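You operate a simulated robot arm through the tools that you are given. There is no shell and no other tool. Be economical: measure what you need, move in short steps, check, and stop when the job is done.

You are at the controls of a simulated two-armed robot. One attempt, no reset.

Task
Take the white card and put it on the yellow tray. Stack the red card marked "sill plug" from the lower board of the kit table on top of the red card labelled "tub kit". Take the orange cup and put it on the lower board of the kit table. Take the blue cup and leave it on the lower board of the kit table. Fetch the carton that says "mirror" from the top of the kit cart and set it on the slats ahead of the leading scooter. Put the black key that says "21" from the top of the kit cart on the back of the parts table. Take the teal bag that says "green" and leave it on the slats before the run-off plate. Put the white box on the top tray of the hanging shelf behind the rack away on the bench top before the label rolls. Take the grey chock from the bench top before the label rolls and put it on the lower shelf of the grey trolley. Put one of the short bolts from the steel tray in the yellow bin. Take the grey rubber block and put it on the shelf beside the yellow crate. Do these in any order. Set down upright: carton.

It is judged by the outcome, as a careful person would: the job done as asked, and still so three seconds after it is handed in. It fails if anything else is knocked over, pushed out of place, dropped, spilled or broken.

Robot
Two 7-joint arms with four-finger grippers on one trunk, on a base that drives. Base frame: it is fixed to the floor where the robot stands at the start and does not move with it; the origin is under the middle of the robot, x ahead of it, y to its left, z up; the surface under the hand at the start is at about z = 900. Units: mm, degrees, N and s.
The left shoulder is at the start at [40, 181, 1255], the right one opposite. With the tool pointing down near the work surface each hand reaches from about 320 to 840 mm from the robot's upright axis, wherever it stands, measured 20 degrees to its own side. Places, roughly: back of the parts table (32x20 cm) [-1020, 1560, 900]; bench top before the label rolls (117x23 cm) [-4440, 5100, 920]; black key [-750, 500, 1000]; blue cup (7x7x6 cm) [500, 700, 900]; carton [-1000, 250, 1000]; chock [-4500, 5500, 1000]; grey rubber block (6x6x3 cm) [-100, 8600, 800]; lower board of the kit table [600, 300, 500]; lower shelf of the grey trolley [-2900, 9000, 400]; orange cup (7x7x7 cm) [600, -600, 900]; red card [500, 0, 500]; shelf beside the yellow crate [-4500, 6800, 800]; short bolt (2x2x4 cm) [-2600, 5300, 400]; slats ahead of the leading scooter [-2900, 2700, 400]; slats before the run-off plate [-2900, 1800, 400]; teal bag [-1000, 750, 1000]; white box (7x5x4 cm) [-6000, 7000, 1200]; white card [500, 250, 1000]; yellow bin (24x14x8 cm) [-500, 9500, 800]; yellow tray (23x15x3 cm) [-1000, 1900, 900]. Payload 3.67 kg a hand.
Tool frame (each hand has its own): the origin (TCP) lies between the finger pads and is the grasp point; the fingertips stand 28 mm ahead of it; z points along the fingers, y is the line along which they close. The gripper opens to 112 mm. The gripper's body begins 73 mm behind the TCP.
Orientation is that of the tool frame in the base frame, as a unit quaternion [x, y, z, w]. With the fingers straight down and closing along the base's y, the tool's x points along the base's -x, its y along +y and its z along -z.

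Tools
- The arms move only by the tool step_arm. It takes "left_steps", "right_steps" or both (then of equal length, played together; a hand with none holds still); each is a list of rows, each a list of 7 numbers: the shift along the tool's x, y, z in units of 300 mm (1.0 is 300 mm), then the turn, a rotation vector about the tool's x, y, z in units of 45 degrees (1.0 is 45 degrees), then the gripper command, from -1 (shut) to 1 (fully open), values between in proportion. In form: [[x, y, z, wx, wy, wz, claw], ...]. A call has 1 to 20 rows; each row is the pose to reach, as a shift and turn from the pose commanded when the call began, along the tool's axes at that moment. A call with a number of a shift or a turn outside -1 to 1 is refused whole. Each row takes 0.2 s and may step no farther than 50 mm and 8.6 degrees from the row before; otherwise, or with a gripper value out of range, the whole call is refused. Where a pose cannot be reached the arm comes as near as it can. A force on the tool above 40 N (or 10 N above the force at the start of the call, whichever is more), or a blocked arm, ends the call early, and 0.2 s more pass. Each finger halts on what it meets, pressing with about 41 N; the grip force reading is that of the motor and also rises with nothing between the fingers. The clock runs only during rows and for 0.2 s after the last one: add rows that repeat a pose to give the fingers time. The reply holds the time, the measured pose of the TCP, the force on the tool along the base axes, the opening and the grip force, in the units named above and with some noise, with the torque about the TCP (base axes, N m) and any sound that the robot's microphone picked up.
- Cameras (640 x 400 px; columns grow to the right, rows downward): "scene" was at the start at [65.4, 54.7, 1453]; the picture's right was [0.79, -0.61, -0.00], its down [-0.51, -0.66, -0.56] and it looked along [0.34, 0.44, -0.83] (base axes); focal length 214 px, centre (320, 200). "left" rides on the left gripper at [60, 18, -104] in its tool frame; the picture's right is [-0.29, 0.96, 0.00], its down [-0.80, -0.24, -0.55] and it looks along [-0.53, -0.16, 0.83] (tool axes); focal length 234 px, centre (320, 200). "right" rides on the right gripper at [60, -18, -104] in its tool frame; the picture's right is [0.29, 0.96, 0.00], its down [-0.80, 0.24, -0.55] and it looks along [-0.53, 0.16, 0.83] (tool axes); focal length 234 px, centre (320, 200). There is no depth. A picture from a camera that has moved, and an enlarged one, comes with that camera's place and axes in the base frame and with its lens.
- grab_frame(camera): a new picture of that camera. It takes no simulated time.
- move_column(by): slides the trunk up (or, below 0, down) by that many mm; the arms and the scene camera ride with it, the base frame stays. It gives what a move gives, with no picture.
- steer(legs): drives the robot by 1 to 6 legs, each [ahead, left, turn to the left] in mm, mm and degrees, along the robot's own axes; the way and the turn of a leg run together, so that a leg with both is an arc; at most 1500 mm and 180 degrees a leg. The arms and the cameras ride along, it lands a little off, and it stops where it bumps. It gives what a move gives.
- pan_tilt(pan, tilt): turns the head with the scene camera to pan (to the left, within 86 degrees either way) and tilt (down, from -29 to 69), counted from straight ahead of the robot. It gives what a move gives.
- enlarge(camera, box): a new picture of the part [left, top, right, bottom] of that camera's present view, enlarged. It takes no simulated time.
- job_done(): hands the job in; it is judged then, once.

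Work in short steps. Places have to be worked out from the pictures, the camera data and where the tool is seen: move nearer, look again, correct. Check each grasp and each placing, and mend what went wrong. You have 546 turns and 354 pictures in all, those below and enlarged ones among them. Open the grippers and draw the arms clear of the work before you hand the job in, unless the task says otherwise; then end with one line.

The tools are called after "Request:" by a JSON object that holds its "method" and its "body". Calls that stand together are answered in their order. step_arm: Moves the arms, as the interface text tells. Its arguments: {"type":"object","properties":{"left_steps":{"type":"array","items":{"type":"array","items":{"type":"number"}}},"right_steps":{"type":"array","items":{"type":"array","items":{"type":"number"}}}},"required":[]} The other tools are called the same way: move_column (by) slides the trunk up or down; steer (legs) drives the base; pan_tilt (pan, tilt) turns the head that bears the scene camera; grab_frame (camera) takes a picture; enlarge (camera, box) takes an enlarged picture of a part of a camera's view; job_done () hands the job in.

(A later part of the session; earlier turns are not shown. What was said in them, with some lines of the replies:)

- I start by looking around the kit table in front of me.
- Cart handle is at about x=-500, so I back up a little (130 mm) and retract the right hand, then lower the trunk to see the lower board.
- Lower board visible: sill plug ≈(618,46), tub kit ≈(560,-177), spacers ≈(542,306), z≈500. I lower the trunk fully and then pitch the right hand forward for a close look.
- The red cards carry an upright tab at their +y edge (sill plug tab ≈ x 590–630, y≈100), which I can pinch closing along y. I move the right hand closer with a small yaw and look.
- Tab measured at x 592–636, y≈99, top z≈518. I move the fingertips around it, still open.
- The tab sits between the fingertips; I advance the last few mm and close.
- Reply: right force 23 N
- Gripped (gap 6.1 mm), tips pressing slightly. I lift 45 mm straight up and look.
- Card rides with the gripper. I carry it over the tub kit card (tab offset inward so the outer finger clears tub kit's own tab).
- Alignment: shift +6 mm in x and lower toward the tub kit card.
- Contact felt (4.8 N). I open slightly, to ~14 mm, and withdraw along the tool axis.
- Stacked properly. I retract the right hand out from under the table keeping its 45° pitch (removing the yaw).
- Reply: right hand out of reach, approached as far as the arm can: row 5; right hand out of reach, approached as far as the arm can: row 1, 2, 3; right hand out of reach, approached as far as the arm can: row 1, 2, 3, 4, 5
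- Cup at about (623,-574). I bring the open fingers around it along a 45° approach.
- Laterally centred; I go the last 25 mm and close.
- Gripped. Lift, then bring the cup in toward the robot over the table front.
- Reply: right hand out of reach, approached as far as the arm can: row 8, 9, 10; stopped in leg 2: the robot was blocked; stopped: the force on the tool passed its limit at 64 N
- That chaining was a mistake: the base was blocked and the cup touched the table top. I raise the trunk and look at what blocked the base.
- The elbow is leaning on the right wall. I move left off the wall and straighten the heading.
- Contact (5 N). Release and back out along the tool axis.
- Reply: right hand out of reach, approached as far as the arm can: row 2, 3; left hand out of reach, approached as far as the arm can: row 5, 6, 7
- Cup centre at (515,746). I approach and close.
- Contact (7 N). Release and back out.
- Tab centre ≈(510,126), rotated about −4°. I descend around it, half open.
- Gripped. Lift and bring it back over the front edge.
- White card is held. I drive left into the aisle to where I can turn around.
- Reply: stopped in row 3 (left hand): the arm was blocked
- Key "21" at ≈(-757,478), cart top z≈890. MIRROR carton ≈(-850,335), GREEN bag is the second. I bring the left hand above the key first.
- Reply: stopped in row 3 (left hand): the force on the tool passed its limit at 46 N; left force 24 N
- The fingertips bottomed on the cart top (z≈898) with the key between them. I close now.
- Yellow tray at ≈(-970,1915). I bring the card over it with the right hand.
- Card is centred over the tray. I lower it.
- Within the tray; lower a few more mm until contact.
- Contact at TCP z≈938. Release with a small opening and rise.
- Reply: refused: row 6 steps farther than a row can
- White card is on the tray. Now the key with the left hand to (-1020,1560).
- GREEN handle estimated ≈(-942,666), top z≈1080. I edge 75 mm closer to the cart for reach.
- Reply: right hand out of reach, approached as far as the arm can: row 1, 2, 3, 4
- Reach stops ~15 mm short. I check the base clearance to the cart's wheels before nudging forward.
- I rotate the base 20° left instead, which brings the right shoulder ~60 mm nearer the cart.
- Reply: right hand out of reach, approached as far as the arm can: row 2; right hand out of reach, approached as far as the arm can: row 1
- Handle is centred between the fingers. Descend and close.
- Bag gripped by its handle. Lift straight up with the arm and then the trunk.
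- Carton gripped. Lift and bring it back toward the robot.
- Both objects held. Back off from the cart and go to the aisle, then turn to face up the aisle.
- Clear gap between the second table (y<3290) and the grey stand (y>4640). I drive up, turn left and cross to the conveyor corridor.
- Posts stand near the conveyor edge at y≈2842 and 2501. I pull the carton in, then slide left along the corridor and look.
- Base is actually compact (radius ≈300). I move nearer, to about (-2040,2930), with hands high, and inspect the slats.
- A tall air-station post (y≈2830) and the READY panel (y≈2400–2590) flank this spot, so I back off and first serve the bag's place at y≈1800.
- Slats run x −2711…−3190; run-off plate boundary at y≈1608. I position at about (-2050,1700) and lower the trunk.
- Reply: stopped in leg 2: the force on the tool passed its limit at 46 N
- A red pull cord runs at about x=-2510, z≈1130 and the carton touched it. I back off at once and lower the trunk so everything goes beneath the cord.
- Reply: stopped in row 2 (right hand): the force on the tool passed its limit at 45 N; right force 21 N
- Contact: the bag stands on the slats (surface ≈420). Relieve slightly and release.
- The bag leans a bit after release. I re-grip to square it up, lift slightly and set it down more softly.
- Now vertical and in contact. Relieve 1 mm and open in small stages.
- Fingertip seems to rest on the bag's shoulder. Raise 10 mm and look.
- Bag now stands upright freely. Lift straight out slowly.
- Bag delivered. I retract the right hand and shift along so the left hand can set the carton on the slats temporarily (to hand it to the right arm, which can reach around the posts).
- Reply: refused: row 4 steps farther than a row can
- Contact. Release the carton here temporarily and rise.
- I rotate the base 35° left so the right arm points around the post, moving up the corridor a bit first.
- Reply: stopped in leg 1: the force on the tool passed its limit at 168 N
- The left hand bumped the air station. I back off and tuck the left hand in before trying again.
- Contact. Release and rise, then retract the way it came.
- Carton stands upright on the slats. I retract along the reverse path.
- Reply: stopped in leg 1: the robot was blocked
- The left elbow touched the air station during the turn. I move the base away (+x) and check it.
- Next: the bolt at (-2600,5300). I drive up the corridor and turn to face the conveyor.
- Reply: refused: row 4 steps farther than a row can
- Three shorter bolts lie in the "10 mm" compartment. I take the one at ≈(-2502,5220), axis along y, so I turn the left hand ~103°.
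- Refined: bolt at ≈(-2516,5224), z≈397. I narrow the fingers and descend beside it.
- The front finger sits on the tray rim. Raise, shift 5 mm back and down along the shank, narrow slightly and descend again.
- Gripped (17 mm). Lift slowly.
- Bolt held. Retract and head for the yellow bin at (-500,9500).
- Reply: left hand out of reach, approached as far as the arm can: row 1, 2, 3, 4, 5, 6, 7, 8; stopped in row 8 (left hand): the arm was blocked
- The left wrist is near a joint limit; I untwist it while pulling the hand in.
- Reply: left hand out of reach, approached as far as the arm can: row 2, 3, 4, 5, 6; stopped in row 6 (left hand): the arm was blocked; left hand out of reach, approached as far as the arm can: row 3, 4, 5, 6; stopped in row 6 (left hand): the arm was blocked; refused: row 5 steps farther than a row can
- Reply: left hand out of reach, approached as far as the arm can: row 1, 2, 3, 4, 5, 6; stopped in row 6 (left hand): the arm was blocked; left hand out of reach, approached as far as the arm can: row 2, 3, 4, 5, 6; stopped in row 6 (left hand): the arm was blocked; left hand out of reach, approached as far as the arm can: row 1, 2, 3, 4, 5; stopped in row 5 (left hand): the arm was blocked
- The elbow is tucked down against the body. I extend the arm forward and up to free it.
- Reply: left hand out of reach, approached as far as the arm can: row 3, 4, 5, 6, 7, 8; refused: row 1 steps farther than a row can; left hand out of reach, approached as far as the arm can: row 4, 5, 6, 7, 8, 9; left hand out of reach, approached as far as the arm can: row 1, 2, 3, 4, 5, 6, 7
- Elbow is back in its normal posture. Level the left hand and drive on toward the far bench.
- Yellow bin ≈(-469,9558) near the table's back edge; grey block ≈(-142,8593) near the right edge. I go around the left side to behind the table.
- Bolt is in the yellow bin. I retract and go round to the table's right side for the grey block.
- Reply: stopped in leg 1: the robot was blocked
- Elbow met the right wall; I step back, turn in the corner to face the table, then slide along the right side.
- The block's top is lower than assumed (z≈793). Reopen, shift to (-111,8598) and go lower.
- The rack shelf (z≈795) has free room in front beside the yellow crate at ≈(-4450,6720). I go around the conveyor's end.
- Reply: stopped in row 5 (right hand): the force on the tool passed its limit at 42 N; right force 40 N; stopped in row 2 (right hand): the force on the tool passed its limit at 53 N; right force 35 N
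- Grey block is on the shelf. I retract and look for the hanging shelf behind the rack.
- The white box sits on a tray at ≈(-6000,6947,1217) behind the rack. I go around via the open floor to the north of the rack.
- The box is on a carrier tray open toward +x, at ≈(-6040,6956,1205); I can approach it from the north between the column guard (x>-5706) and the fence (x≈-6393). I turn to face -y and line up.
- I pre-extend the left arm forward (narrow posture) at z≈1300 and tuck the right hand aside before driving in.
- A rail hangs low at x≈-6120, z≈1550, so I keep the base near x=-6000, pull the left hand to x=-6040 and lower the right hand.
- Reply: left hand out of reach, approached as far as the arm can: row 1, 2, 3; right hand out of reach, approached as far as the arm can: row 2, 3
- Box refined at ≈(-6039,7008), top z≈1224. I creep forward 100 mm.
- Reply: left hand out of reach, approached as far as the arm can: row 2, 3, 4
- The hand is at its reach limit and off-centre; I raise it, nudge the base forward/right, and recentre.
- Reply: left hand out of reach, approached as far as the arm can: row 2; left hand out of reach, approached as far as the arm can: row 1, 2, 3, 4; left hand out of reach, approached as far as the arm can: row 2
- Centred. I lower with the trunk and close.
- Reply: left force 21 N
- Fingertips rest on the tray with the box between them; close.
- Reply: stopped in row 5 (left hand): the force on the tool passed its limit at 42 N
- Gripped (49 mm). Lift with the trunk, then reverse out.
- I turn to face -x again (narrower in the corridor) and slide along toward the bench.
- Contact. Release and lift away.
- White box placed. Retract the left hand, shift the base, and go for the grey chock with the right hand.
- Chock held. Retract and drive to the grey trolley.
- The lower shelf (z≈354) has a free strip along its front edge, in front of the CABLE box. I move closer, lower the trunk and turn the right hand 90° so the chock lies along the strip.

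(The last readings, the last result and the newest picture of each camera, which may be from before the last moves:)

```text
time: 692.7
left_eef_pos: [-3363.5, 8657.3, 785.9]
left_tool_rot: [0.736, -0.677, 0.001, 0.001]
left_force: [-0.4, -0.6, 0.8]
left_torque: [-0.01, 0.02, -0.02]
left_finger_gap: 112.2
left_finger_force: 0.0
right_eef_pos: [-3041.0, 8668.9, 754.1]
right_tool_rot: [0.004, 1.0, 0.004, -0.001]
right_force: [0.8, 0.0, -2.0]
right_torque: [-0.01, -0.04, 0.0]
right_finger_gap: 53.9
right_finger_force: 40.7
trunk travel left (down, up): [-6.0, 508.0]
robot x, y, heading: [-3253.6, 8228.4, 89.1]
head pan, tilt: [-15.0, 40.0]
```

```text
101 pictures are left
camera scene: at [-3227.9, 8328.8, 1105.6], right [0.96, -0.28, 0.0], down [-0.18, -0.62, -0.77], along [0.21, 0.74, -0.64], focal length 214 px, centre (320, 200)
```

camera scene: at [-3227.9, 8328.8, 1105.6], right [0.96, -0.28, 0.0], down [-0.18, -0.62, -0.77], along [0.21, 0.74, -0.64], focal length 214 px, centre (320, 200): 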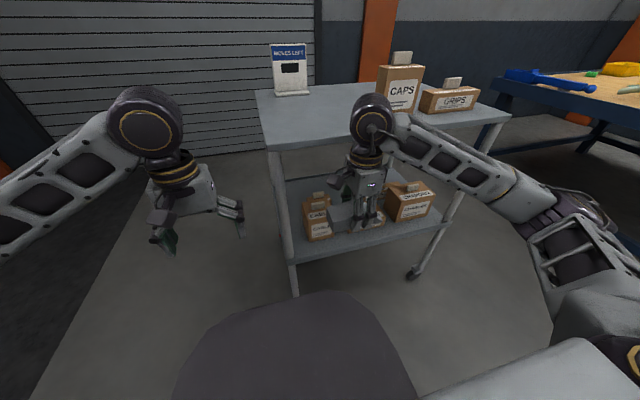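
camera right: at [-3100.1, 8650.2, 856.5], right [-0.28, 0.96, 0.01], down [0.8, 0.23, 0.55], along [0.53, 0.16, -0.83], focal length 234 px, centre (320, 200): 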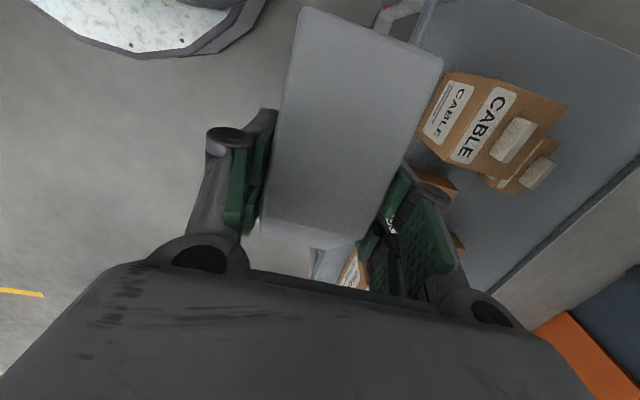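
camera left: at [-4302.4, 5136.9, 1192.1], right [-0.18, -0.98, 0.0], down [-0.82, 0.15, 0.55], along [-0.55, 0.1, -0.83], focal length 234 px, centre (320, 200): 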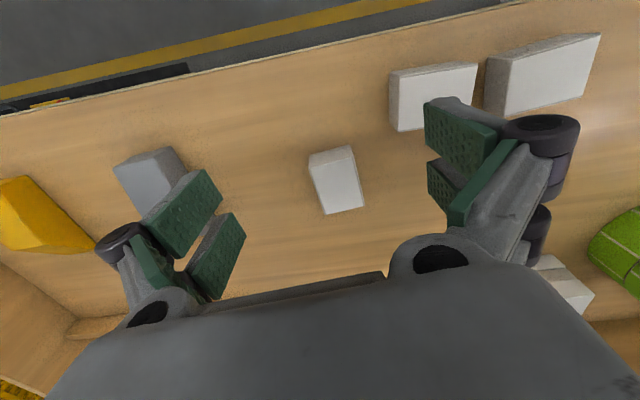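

Request:
{"method": "step_arm", "body": {"right_steps": [[0.01, 0, 0.15, 0, 0, 0, -0.3], [0.02, 0, 0.3, 0, 0, 0, -0.3], [0.03, 0, 0.45, 0, 0, 0, -0.3], [0.04, 0, 0.6, 0, 0, 0, -0.3], [0.06, 0, 0.75, 0, 0, 0, -0.3], [0.07, 0, 0.9, 0, 0, 0, -0.3], [0.08, 0, 1.0, 0, 0, 0, -0.3]]}}

Request:
{"method": "grab_frame", "body": {"camera": "right"}}

Request:
{"method": "grab_frame", "body": {"camera": "scene"}}

```text
time: 694.3
left_eef_pos: [-3363.7, 8657.7, 786.5]
left_tool_rot: [0.735, -0.678, 0.0, 0.0]
left_force: [-0.8, -0.8, 0.1]
left_torque: [0.0, -0.03, -0.05]
left_finger_gap: 111.9
left_finger_force: 0.0
right_eef_pos: [-3064.9, 8671.2, 453.7]
right_tool_rot: [0.002, 1.0, 0.004, -0.001]
right_force: [0.5, 0.4, -2.3]
right_torque: [0.0, -0.02, 0.0]
right_finger_gap: 53.6
right_finger_force: 41.4
trunk travel left (down, up): [-6.0, 508.0]
robot x, y, heading: [-3254.9, 8230.2, 89.2]
head pan, tilt: [-15.0, 40.0]
```

```text
100 pictures are left
camera right: at [-3124.6, 8652.4, 556.0], right [-0.28, 0.96, 0.01], down [0.8, 0.23, 0.55], along [0.53, 0.16, -0.83], focal length 234 px, centre (320, 200)
```

right: 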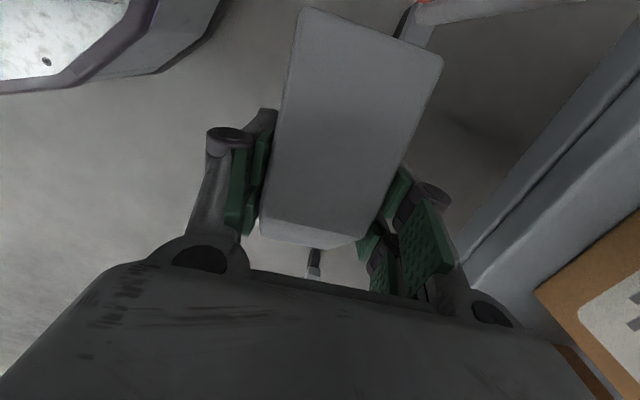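

```text
99 pictures are left
camera scene: at [-3227.9, 8328.9, 1105.6], right [0.96, -0.28, 0.0], down [-0.18, -0.62, -0.77], along [0.21, 0.74, -0.64], focal length 214 px, centre (320, 200)
```

scene: 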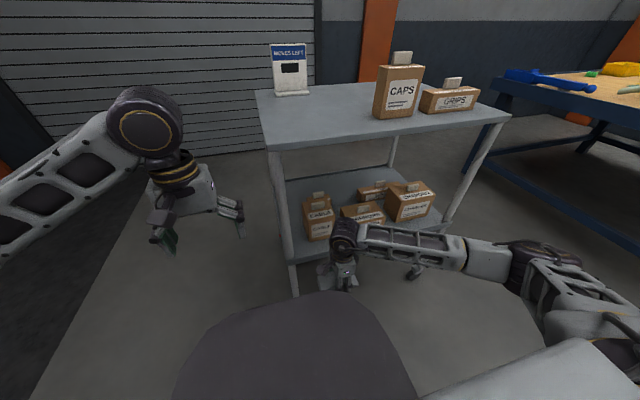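

Request:
{"method": "step_arm", "body": {"right_steps": [[0, 0.14, 0, 0, 0, 0, -0.3], [0, 0.28, 0, 0, 0, 0, -0.3], [0, 0.36, 0, 0, 0, 0, -0.3]]}}

Request:
{"method": "grab_frame", "body": {"camera": "right"}}

Request:
{"method": "enlarge", "body": {"camera": "scene", "box": [250, 170, 480, 310]}}

```text
time: 694.9
left_eef_pos: [-3362.7, 8659.1, 785.9]
left_tool_rot: [0.735, -0.678, -0.001, 0.0]
left_force: [-0.5, 0.5, 0.1]
left_torque: [-0.05, -0.01, 0.02]
left_finger_gap: 111.8
left_finger_force: 0.0
right_eef_pos: [-3063.5, 8735.5, 453.7]
right_tool_rot: [0.001, 1.0, -0.008, 0.001]
right_force: [0.4, -8.3, 3.2]
right_torque: [0.23, 0.0, 0.01]
right_finger_gap: 53.5
right_finger_force: 41.1
trunk travel left (down, up): [-6.0, 508.0]
robot x, y, heading: [-3255.5, 8226.2, 88.9]
head pan, tilt: [-15.0, 40.0]
stopped in row 2 (right hand): the force on the tool passed its limit at 98 N (the readings are from after the stop); the commanded pose is now the measured one
```

```text
98 pictures are left
camera right: at [-3124.2, 8720.2, 556.7], right [-0.29, 0.96, -0.02], down [0.8, 0.25, 0.55], along [0.53, 0.15, -0.83], focal length 234 px, centre (320, 200)
```

right: 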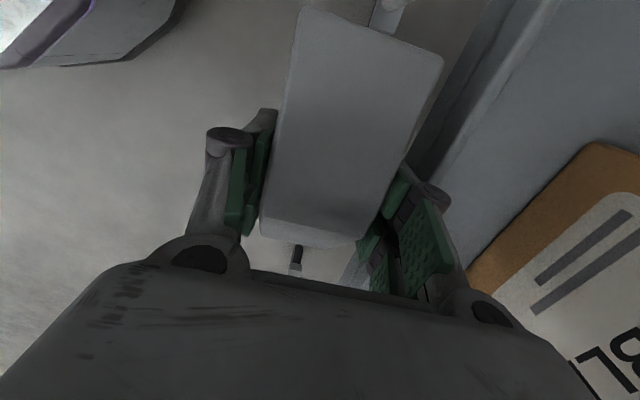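

```text
2.78 times, centred on (365, 240) of scene
camera zoom: at [-3227.7, 8328.9, 1105.5], right [0.96, -0.28, 0.0], down [-0.18, -0.62, -0.77], along [0.21, 0.74, -0.64], focal length 597 px, centre (195, 89)
```

zoom: 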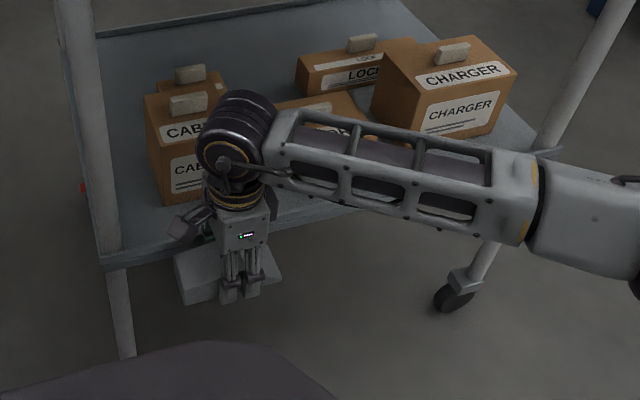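

The chock met the shelf's edge: the lower shelf is higher (≈425) and its edge at y≈8785. I back off, raise, and come in above it.

Request:
{"method": "step_arm", "body": {"right_steps": [[0, -0.08, 0, 0, 0, 0, -0.3], [0, -0.08, -0.1, 0, 0, 0, -0.3], [0, -0.08, -0.2, 0, 0, 0, -0.3], [0, 0.05, -0.2, 0, 0, 0, -0.3], [0, 0.17, -0.2, 0, 0, 0, -0.3]]}}

Request:
{"method": "grab_frame", "body": {"camera": "right"}}

```text
time: 696.1
left_eef_pos: [-3363.9, 8658.7, 785.7]
left_tool_rot: [0.736, -0.677, 0.0, 0.0]
left_force: [0.5, 0.3, -0.2]
left_torque: [0.0, 0.01, -0.03]
left_finger_gap: 111.9
left_finger_force: 0.1
right_eef_pos: [-3063.0, 8789.7, 512.5]
right_tool_rot: [0.002, 1.0, -0.007, 0.0]
right_force: [-1.3, 0.2, -2.0]
right_torque: [0.0, -0.05, -0.02]
right_finger_gap: 53.9
right_finger_force: 41.7
trunk travel left (down, up): [-6.0, 508.0]
robot x, y, heading: [-3253.2, 8224.6, 89.2]
head pan, tilt: [-15.0, 40.0]
```

```text
96 pictures are left
camera right: at [-3123.7, 8773.7, 615.7], right [-0.28, 0.96, -0.01], down [0.8, 0.24, 0.55], along [0.53, 0.15, -0.83], focal length 234 px, centre (320, 200)
```

right: 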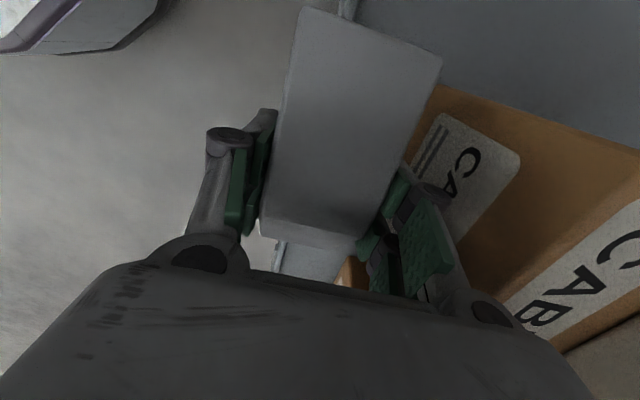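

The finger knuckle would touch the CABLE box here, so I shift to the gap between the CABLE and MIRRORS boxes (x≈-2995).

Request:
{"method": "step_arm", "body": {"right_steps": [[-0.12, 0, 0, 0, 0, 0, -0.3], [-0.23, 0, 0, 0, 0, 0, -0.3]]}}

Request:
{"method": "grab_frame", "body": {"camera": "right"}}

Request:
{"method": "enlarge", "body": {"camera": "scene", "box": [270, 170, 430, 290]}}

```text
time: 696.7
left_eef_pos: [-3363.8, 8659.3, 785.5]
left_tool_rot: [0.736, -0.677, 0.0, 0.0]
left_force: [0.3, -0.2, -0.2]
left_torque: [-0.02, -0.02, 0.02]
left_finger_gap: 111.7
left_finger_force: 0.0
right_eef_pos: [-2995.3, 8790.2, 512.2]
right_tool_rot: [0.001, 1.0, -0.007, 0.0]
right_force: [-0.9, 0.2, -2.3]
right_torque: [-0.01, -0.02, 0.0]
right_finger_gap: 53.8
right_finger_force: 41.2
trunk travel left (down, up): [-6.0, 508.0]
robot x, y, heading: [-3252.9, 8227.5, 88.7]
head pan, tilt: [-15.0, 40.0]
```

```text
95 pictures are left
camera right: at [-3054.8, 8773.0, 616.4], right [-0.29, 0.96, -0.01], down [0.8, 0.25, 0.55], along [0.53, 0.15, -0.83], focal length 234 px, centre (320, 200)
```

right: 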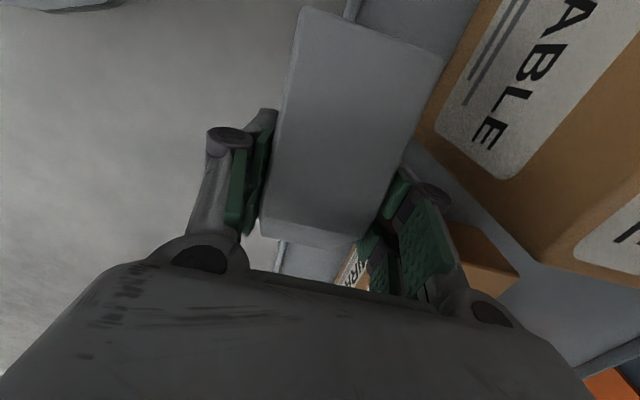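

```text
3.33 times, centred on (350, 230) of scene
camera zoom: at [-3227.5, 8328.7, 1105.6], right [0.96, -0.28, 0.0], down [-0.18, -0.62, -0.77], along [0.21, 0.74, -0.64], focal length 715 px, centre (220, 100)
```

zoom: 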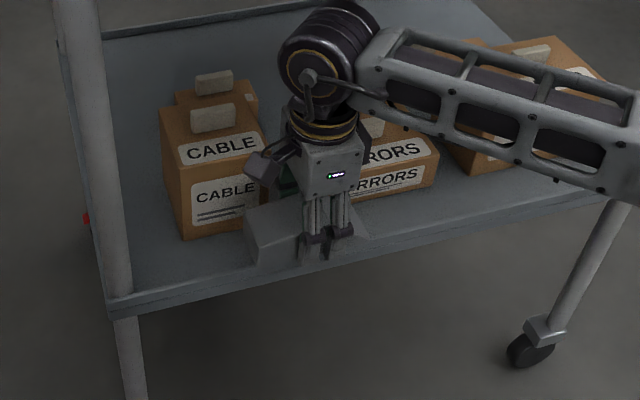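

Request:
{"method": "step_arm", "body": {"right_steps": [[-0.01, 0.05, 0.02, 0, 0, 0, -0.3], [-0.01, 0.1, 0.05, 0, 0, 0, -0.3], [-0.01, 0.1, 0.1, 0, 0, 0, -0.3], [-0.01, 0.1, 0.125, 0, 0, 0, -0.3]]}}

Request:
{"method": "step_arm", "body": {"right_steps": [[0, 0, 0.01, 0, 0, 0, -0.3], [0, 0, 0.02, 0, 0, 0, -0.3], [0, 0, 0.027, 0, 0, 0, -0.3]]}}

Request:
{"method": "grab_frame", "body": {"camera": "right"}}

```text
time: 697.7
left_eef_pos: [-3363.7, 8656.4, 786.3]
left_tool_rot: [0.736, -0.677, -0.001, 0.0]
left_force: [-0.4, -0.2, 0.5]
left_torque: [0.01, 0.0, 0.0]
left_finger_gap: 111.9
left_finger_force: 0.1
right_eef_pos: [-2991.4, 8819.0, 478.1]
right_tool_rot: [0.002, 1.0, -0.004, 0.0]
right_force: [-0.3, -7.3, 15.2]
right_torque: [0.29, -1.13, -0.4]
right_finger_gap: 53.6
right_finger_force: 41.2
trunk travel left (down, up): [-6.0, 508.0]
robot x, y, heading: [-3255.3, 8230.5, 89.1]
head pan, tilt: [-15.0, 40.0]
```

```text
time: 698.2
left_eef_pos: [-3363.5, 8657.8, 786.6]
left_tool_rot: [0.736, -0.677, 0.0, -0.001]
left_force: [-0.9, 0.1, -0.6]
left_torque: [-0.01, 0.02, 0.04]
left_finger_gap: 112.2
left_finger_force: 0.0
right_eef_pos: [-2992.5, 8819.1, 476.7]
right_tool_rot: [0.002, 1.0, -0.003, 0.0]
right_force: [-1.0, -12.5, 17.7]
right_torque: [-0.24, -1.07, -0.58]
right_finger_gap: 53.9
right_finger_force: 40.9
trunk travel left (down, up): [-6.0, 508.0]
robot x, y, heading: [-3252.7, 8228.9, 88.8]
head pan, tilt: [-15.0, 40.0]
stopped in row 2 (right hand): the force on the tool passed its limit at 44 N (the readings are from after the stop); the commanded pose is now the measured one
```

```text
93 pictures are left
camera right: at [-3051.8, 8802.2, 580.4], right [-0.28, 0.96, -0.01], down [0.8, 0.24, 0.55], along [0.53, 0.15, -0.83], focal length 234 px, centre (320, 200)
```

right: 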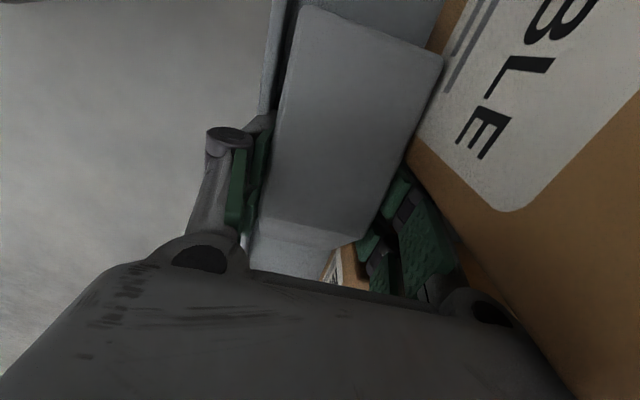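

Request:
{"method": "enlarge", "body": {"camera": "scene", "box": [270, 170, 430, 290]}}

```text
3.33 times, centred on (350, 230) of scene
camera zoom: at [-3228.4, 8326.6, 1105.8], right [0.96, -0.28, 0.0], down [-0.18, -0.62, -0.77], along [0.21, 0.74, -0.64], focal length 715 px, centre (220, 100)
```

zoom: 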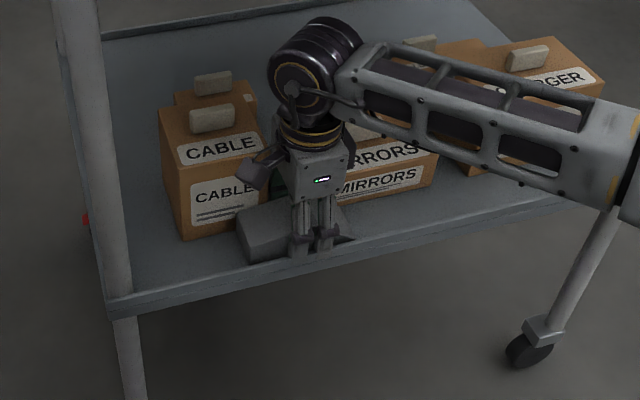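

The chock is seated on the shelf. Open slightly, rise 60 mm, then withdraw.

Request:
{"method": "step_arm", "body": {"right_steps": [[0, -0.005, -0.008, 0, 0, 0, -0.05], [0, -0.005, -0.008, 0, 0, 0, 0.12], [0, -0.005, -0.008, 0, 0, 0, 0.12], [0, -0.005, -0.06, 0, 0, 0, 0.12], [0, -0.005, -0.14, 0, 0, 0, 0.12], [0, -0.005, -0.2, 0, 0, 0, 0.12], [0, -0.02, -0.21, 0, 0, 0, 0.12]]}}

Request:
{"method": "grab_frame", "body": {"camera": "right"}}

```text
time: 699.8
left_eef_pos: [-3364.1, 8658.6, 785.8]
left_tool_rot: [0.735, -0.678, -0.001, 0.0]
left_force: [0.7, 0.1, -0.6]
left_torque: [-0.02, -0.01, -0.01]
left_finger_gap: 112.3
left_finger_force: 0.1
right_eef_pos: [-2991.7, 8815.2, 536.0]
right_tool_rot: [0.002, 1.0, -0.004, 0.0]
right_force: [0.4, -0.4, 0.4]
right_torque: [-0.04, -0.03, -0.02]
right_finger_gap: 62.6
right_finger_force: 0.2
trunk travel left (down, up): [-6.0, 508.0]
robot x, y, heading: [-3251.4, 8227.9, 88.9]
head pan, tilt: [-15.0, 40.0]
```

```text
91 pictures are left
camera right: at [-3051.2, 8797.7, 640.5], right [-0.28, 0.96, -0.01], down [0.8, 0.24, 0.55], along [0.53, 0.15, -0.83], focal length 234 px, centre (320, 200)
```

right: 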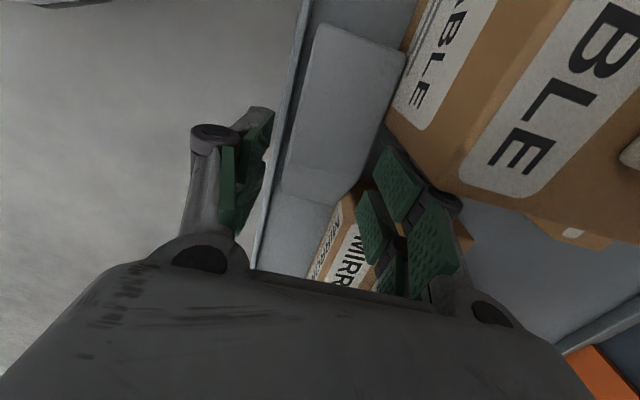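

Request:
{"method": "step_arm", "body": {"right_steps": [[0, -0.03, -0.04, 0, 0, 0, 0.12], [0, -0.16, -0.05, 0, 0, 0, 0.12], [0, -0.32, -0.05, 0, 0, 0, 0.12], [0, -0.48, -0.05, 0, 0, 0, 0.5], [0, -0.62, -0.05, 0, 0, 0, 1], [0, -0.7, -0.15, 0, 0, 0, 1], [0, -0.7, -0.3, 0, 0, 0, 1], [0, -0.7, -0.45, 0, 0, 0, 1]]}}

Request:
{"method": "grab_frame", "body": {"camera": "scene"}}

```text
time: 701.6
left_eef_pos: [-3363.1, 8658.4, 784.9]
left_tool_rot: [0.736, -0.677, -0.001, 0.0]
left_force: [-0.3, 0.0, 0.1]
left_torque: [0.0, -0.03, 0.01]
left_finger_gap: 111.9
left_finger_force: 0.1
right_eef_pos: [-2992.1, 8606.6, 674.1]
right_tool_rot: [0.002, 1.0, -0.006, 0.0]
right_force: [-0.2, -0.2, 0.6]
right_torque: [0.0, 0.01, -0.01]
right_finger_gap: 111.9
right_finger_force: 0.0
trunk travel left (down, up): [-6.0, 508.0]
robot x, y, heading: [-3251.0, 8224.1, 88.9]
head pan, tilt: [-15.0, 40.0]
```

```text
90 pictures are left
camera scene: at [-3227.9, 8328.4, 1105.6], right [0.96, -0.28, 0.0], down [-0.18, -0.62, -0.77], along [0.21, 0.74, -0.64], focal length 214 px, centre (320, 200)
```

scene: 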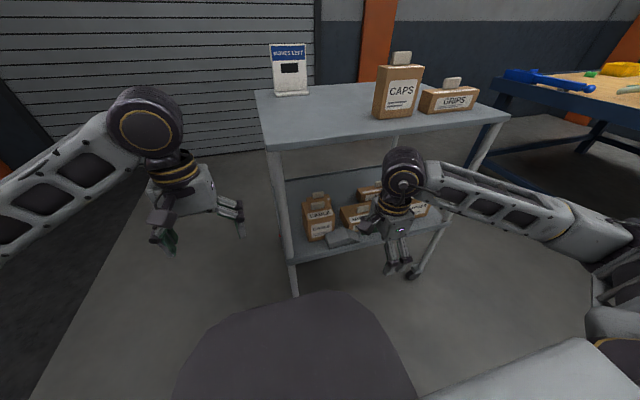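

All eleven items are placed. I back away from the trolley with open, clear grippers.

Request:
{"method": "steer", "body": {"legs": [[-350, 0, 0]]}}

Request:
{"method": "enlarge", "body": {"camera": "scene", "box": [230, 80, 470, 260]}}

```text
time: 704.0
left_eef_pos: [-3369.4, 8308.6, 785.9]
left_tool_rot: [0.735, -0.678, -0.001, 0.0]
left_force: [0.4, -1.1, 0.8]
left_torque: [0.07, 0.02, 0.03]
left_finger_gap: 112.1
left_finger_force: 0.1
right_eef_pos: [-2997.7, 8255.6, 674.0]
right_tool_rot: [0.003, 1.0, -0.004, 0.001]
right_force: [0.7, -0.4, -0.6]
right_torque: [0.02, -0.02, 0.0]
right_finger_gap: 112.0
right_finger_force: 0.0
trunk travel left (down, up): [-6.0, 508.0]
robot x, y, heading: [-3258.6, 7878.0, 88.7]
head pan, tilt: [-15.0, 40.0]
```

```text
2.22 times, centred on (350, 170) of scene
camera zoom: at [-3234.8, 7978.3, 1105.7], right [0.96, -0.28, 0.0], down [-0.18, -0.62, -0.77], along [0.22, 0.74, -0.64], focal length 477 px, centre (253, 267)
```

zoom: 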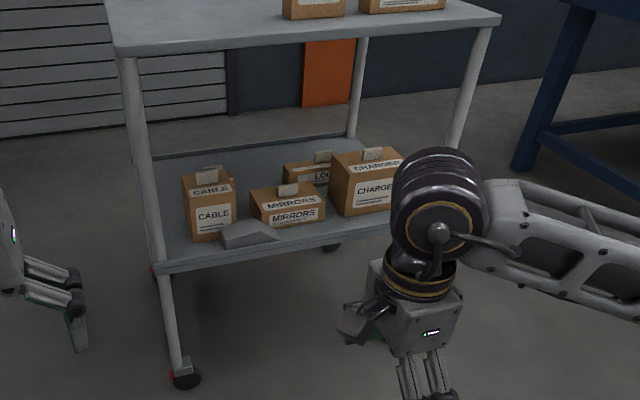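

The chock rests on the lower shelf and both hands are empty and clear; I hand the job in.

Request:
{"method": "job_done", "body": {}}

```text
The job is handed in.
```

All eleven items were placed where the task asked, with the carton upright, and the job is handed in. The arms bumped the pull cord, the air station by the scooter line and the trolley edge along the way; nothing looked displaced afterwards.
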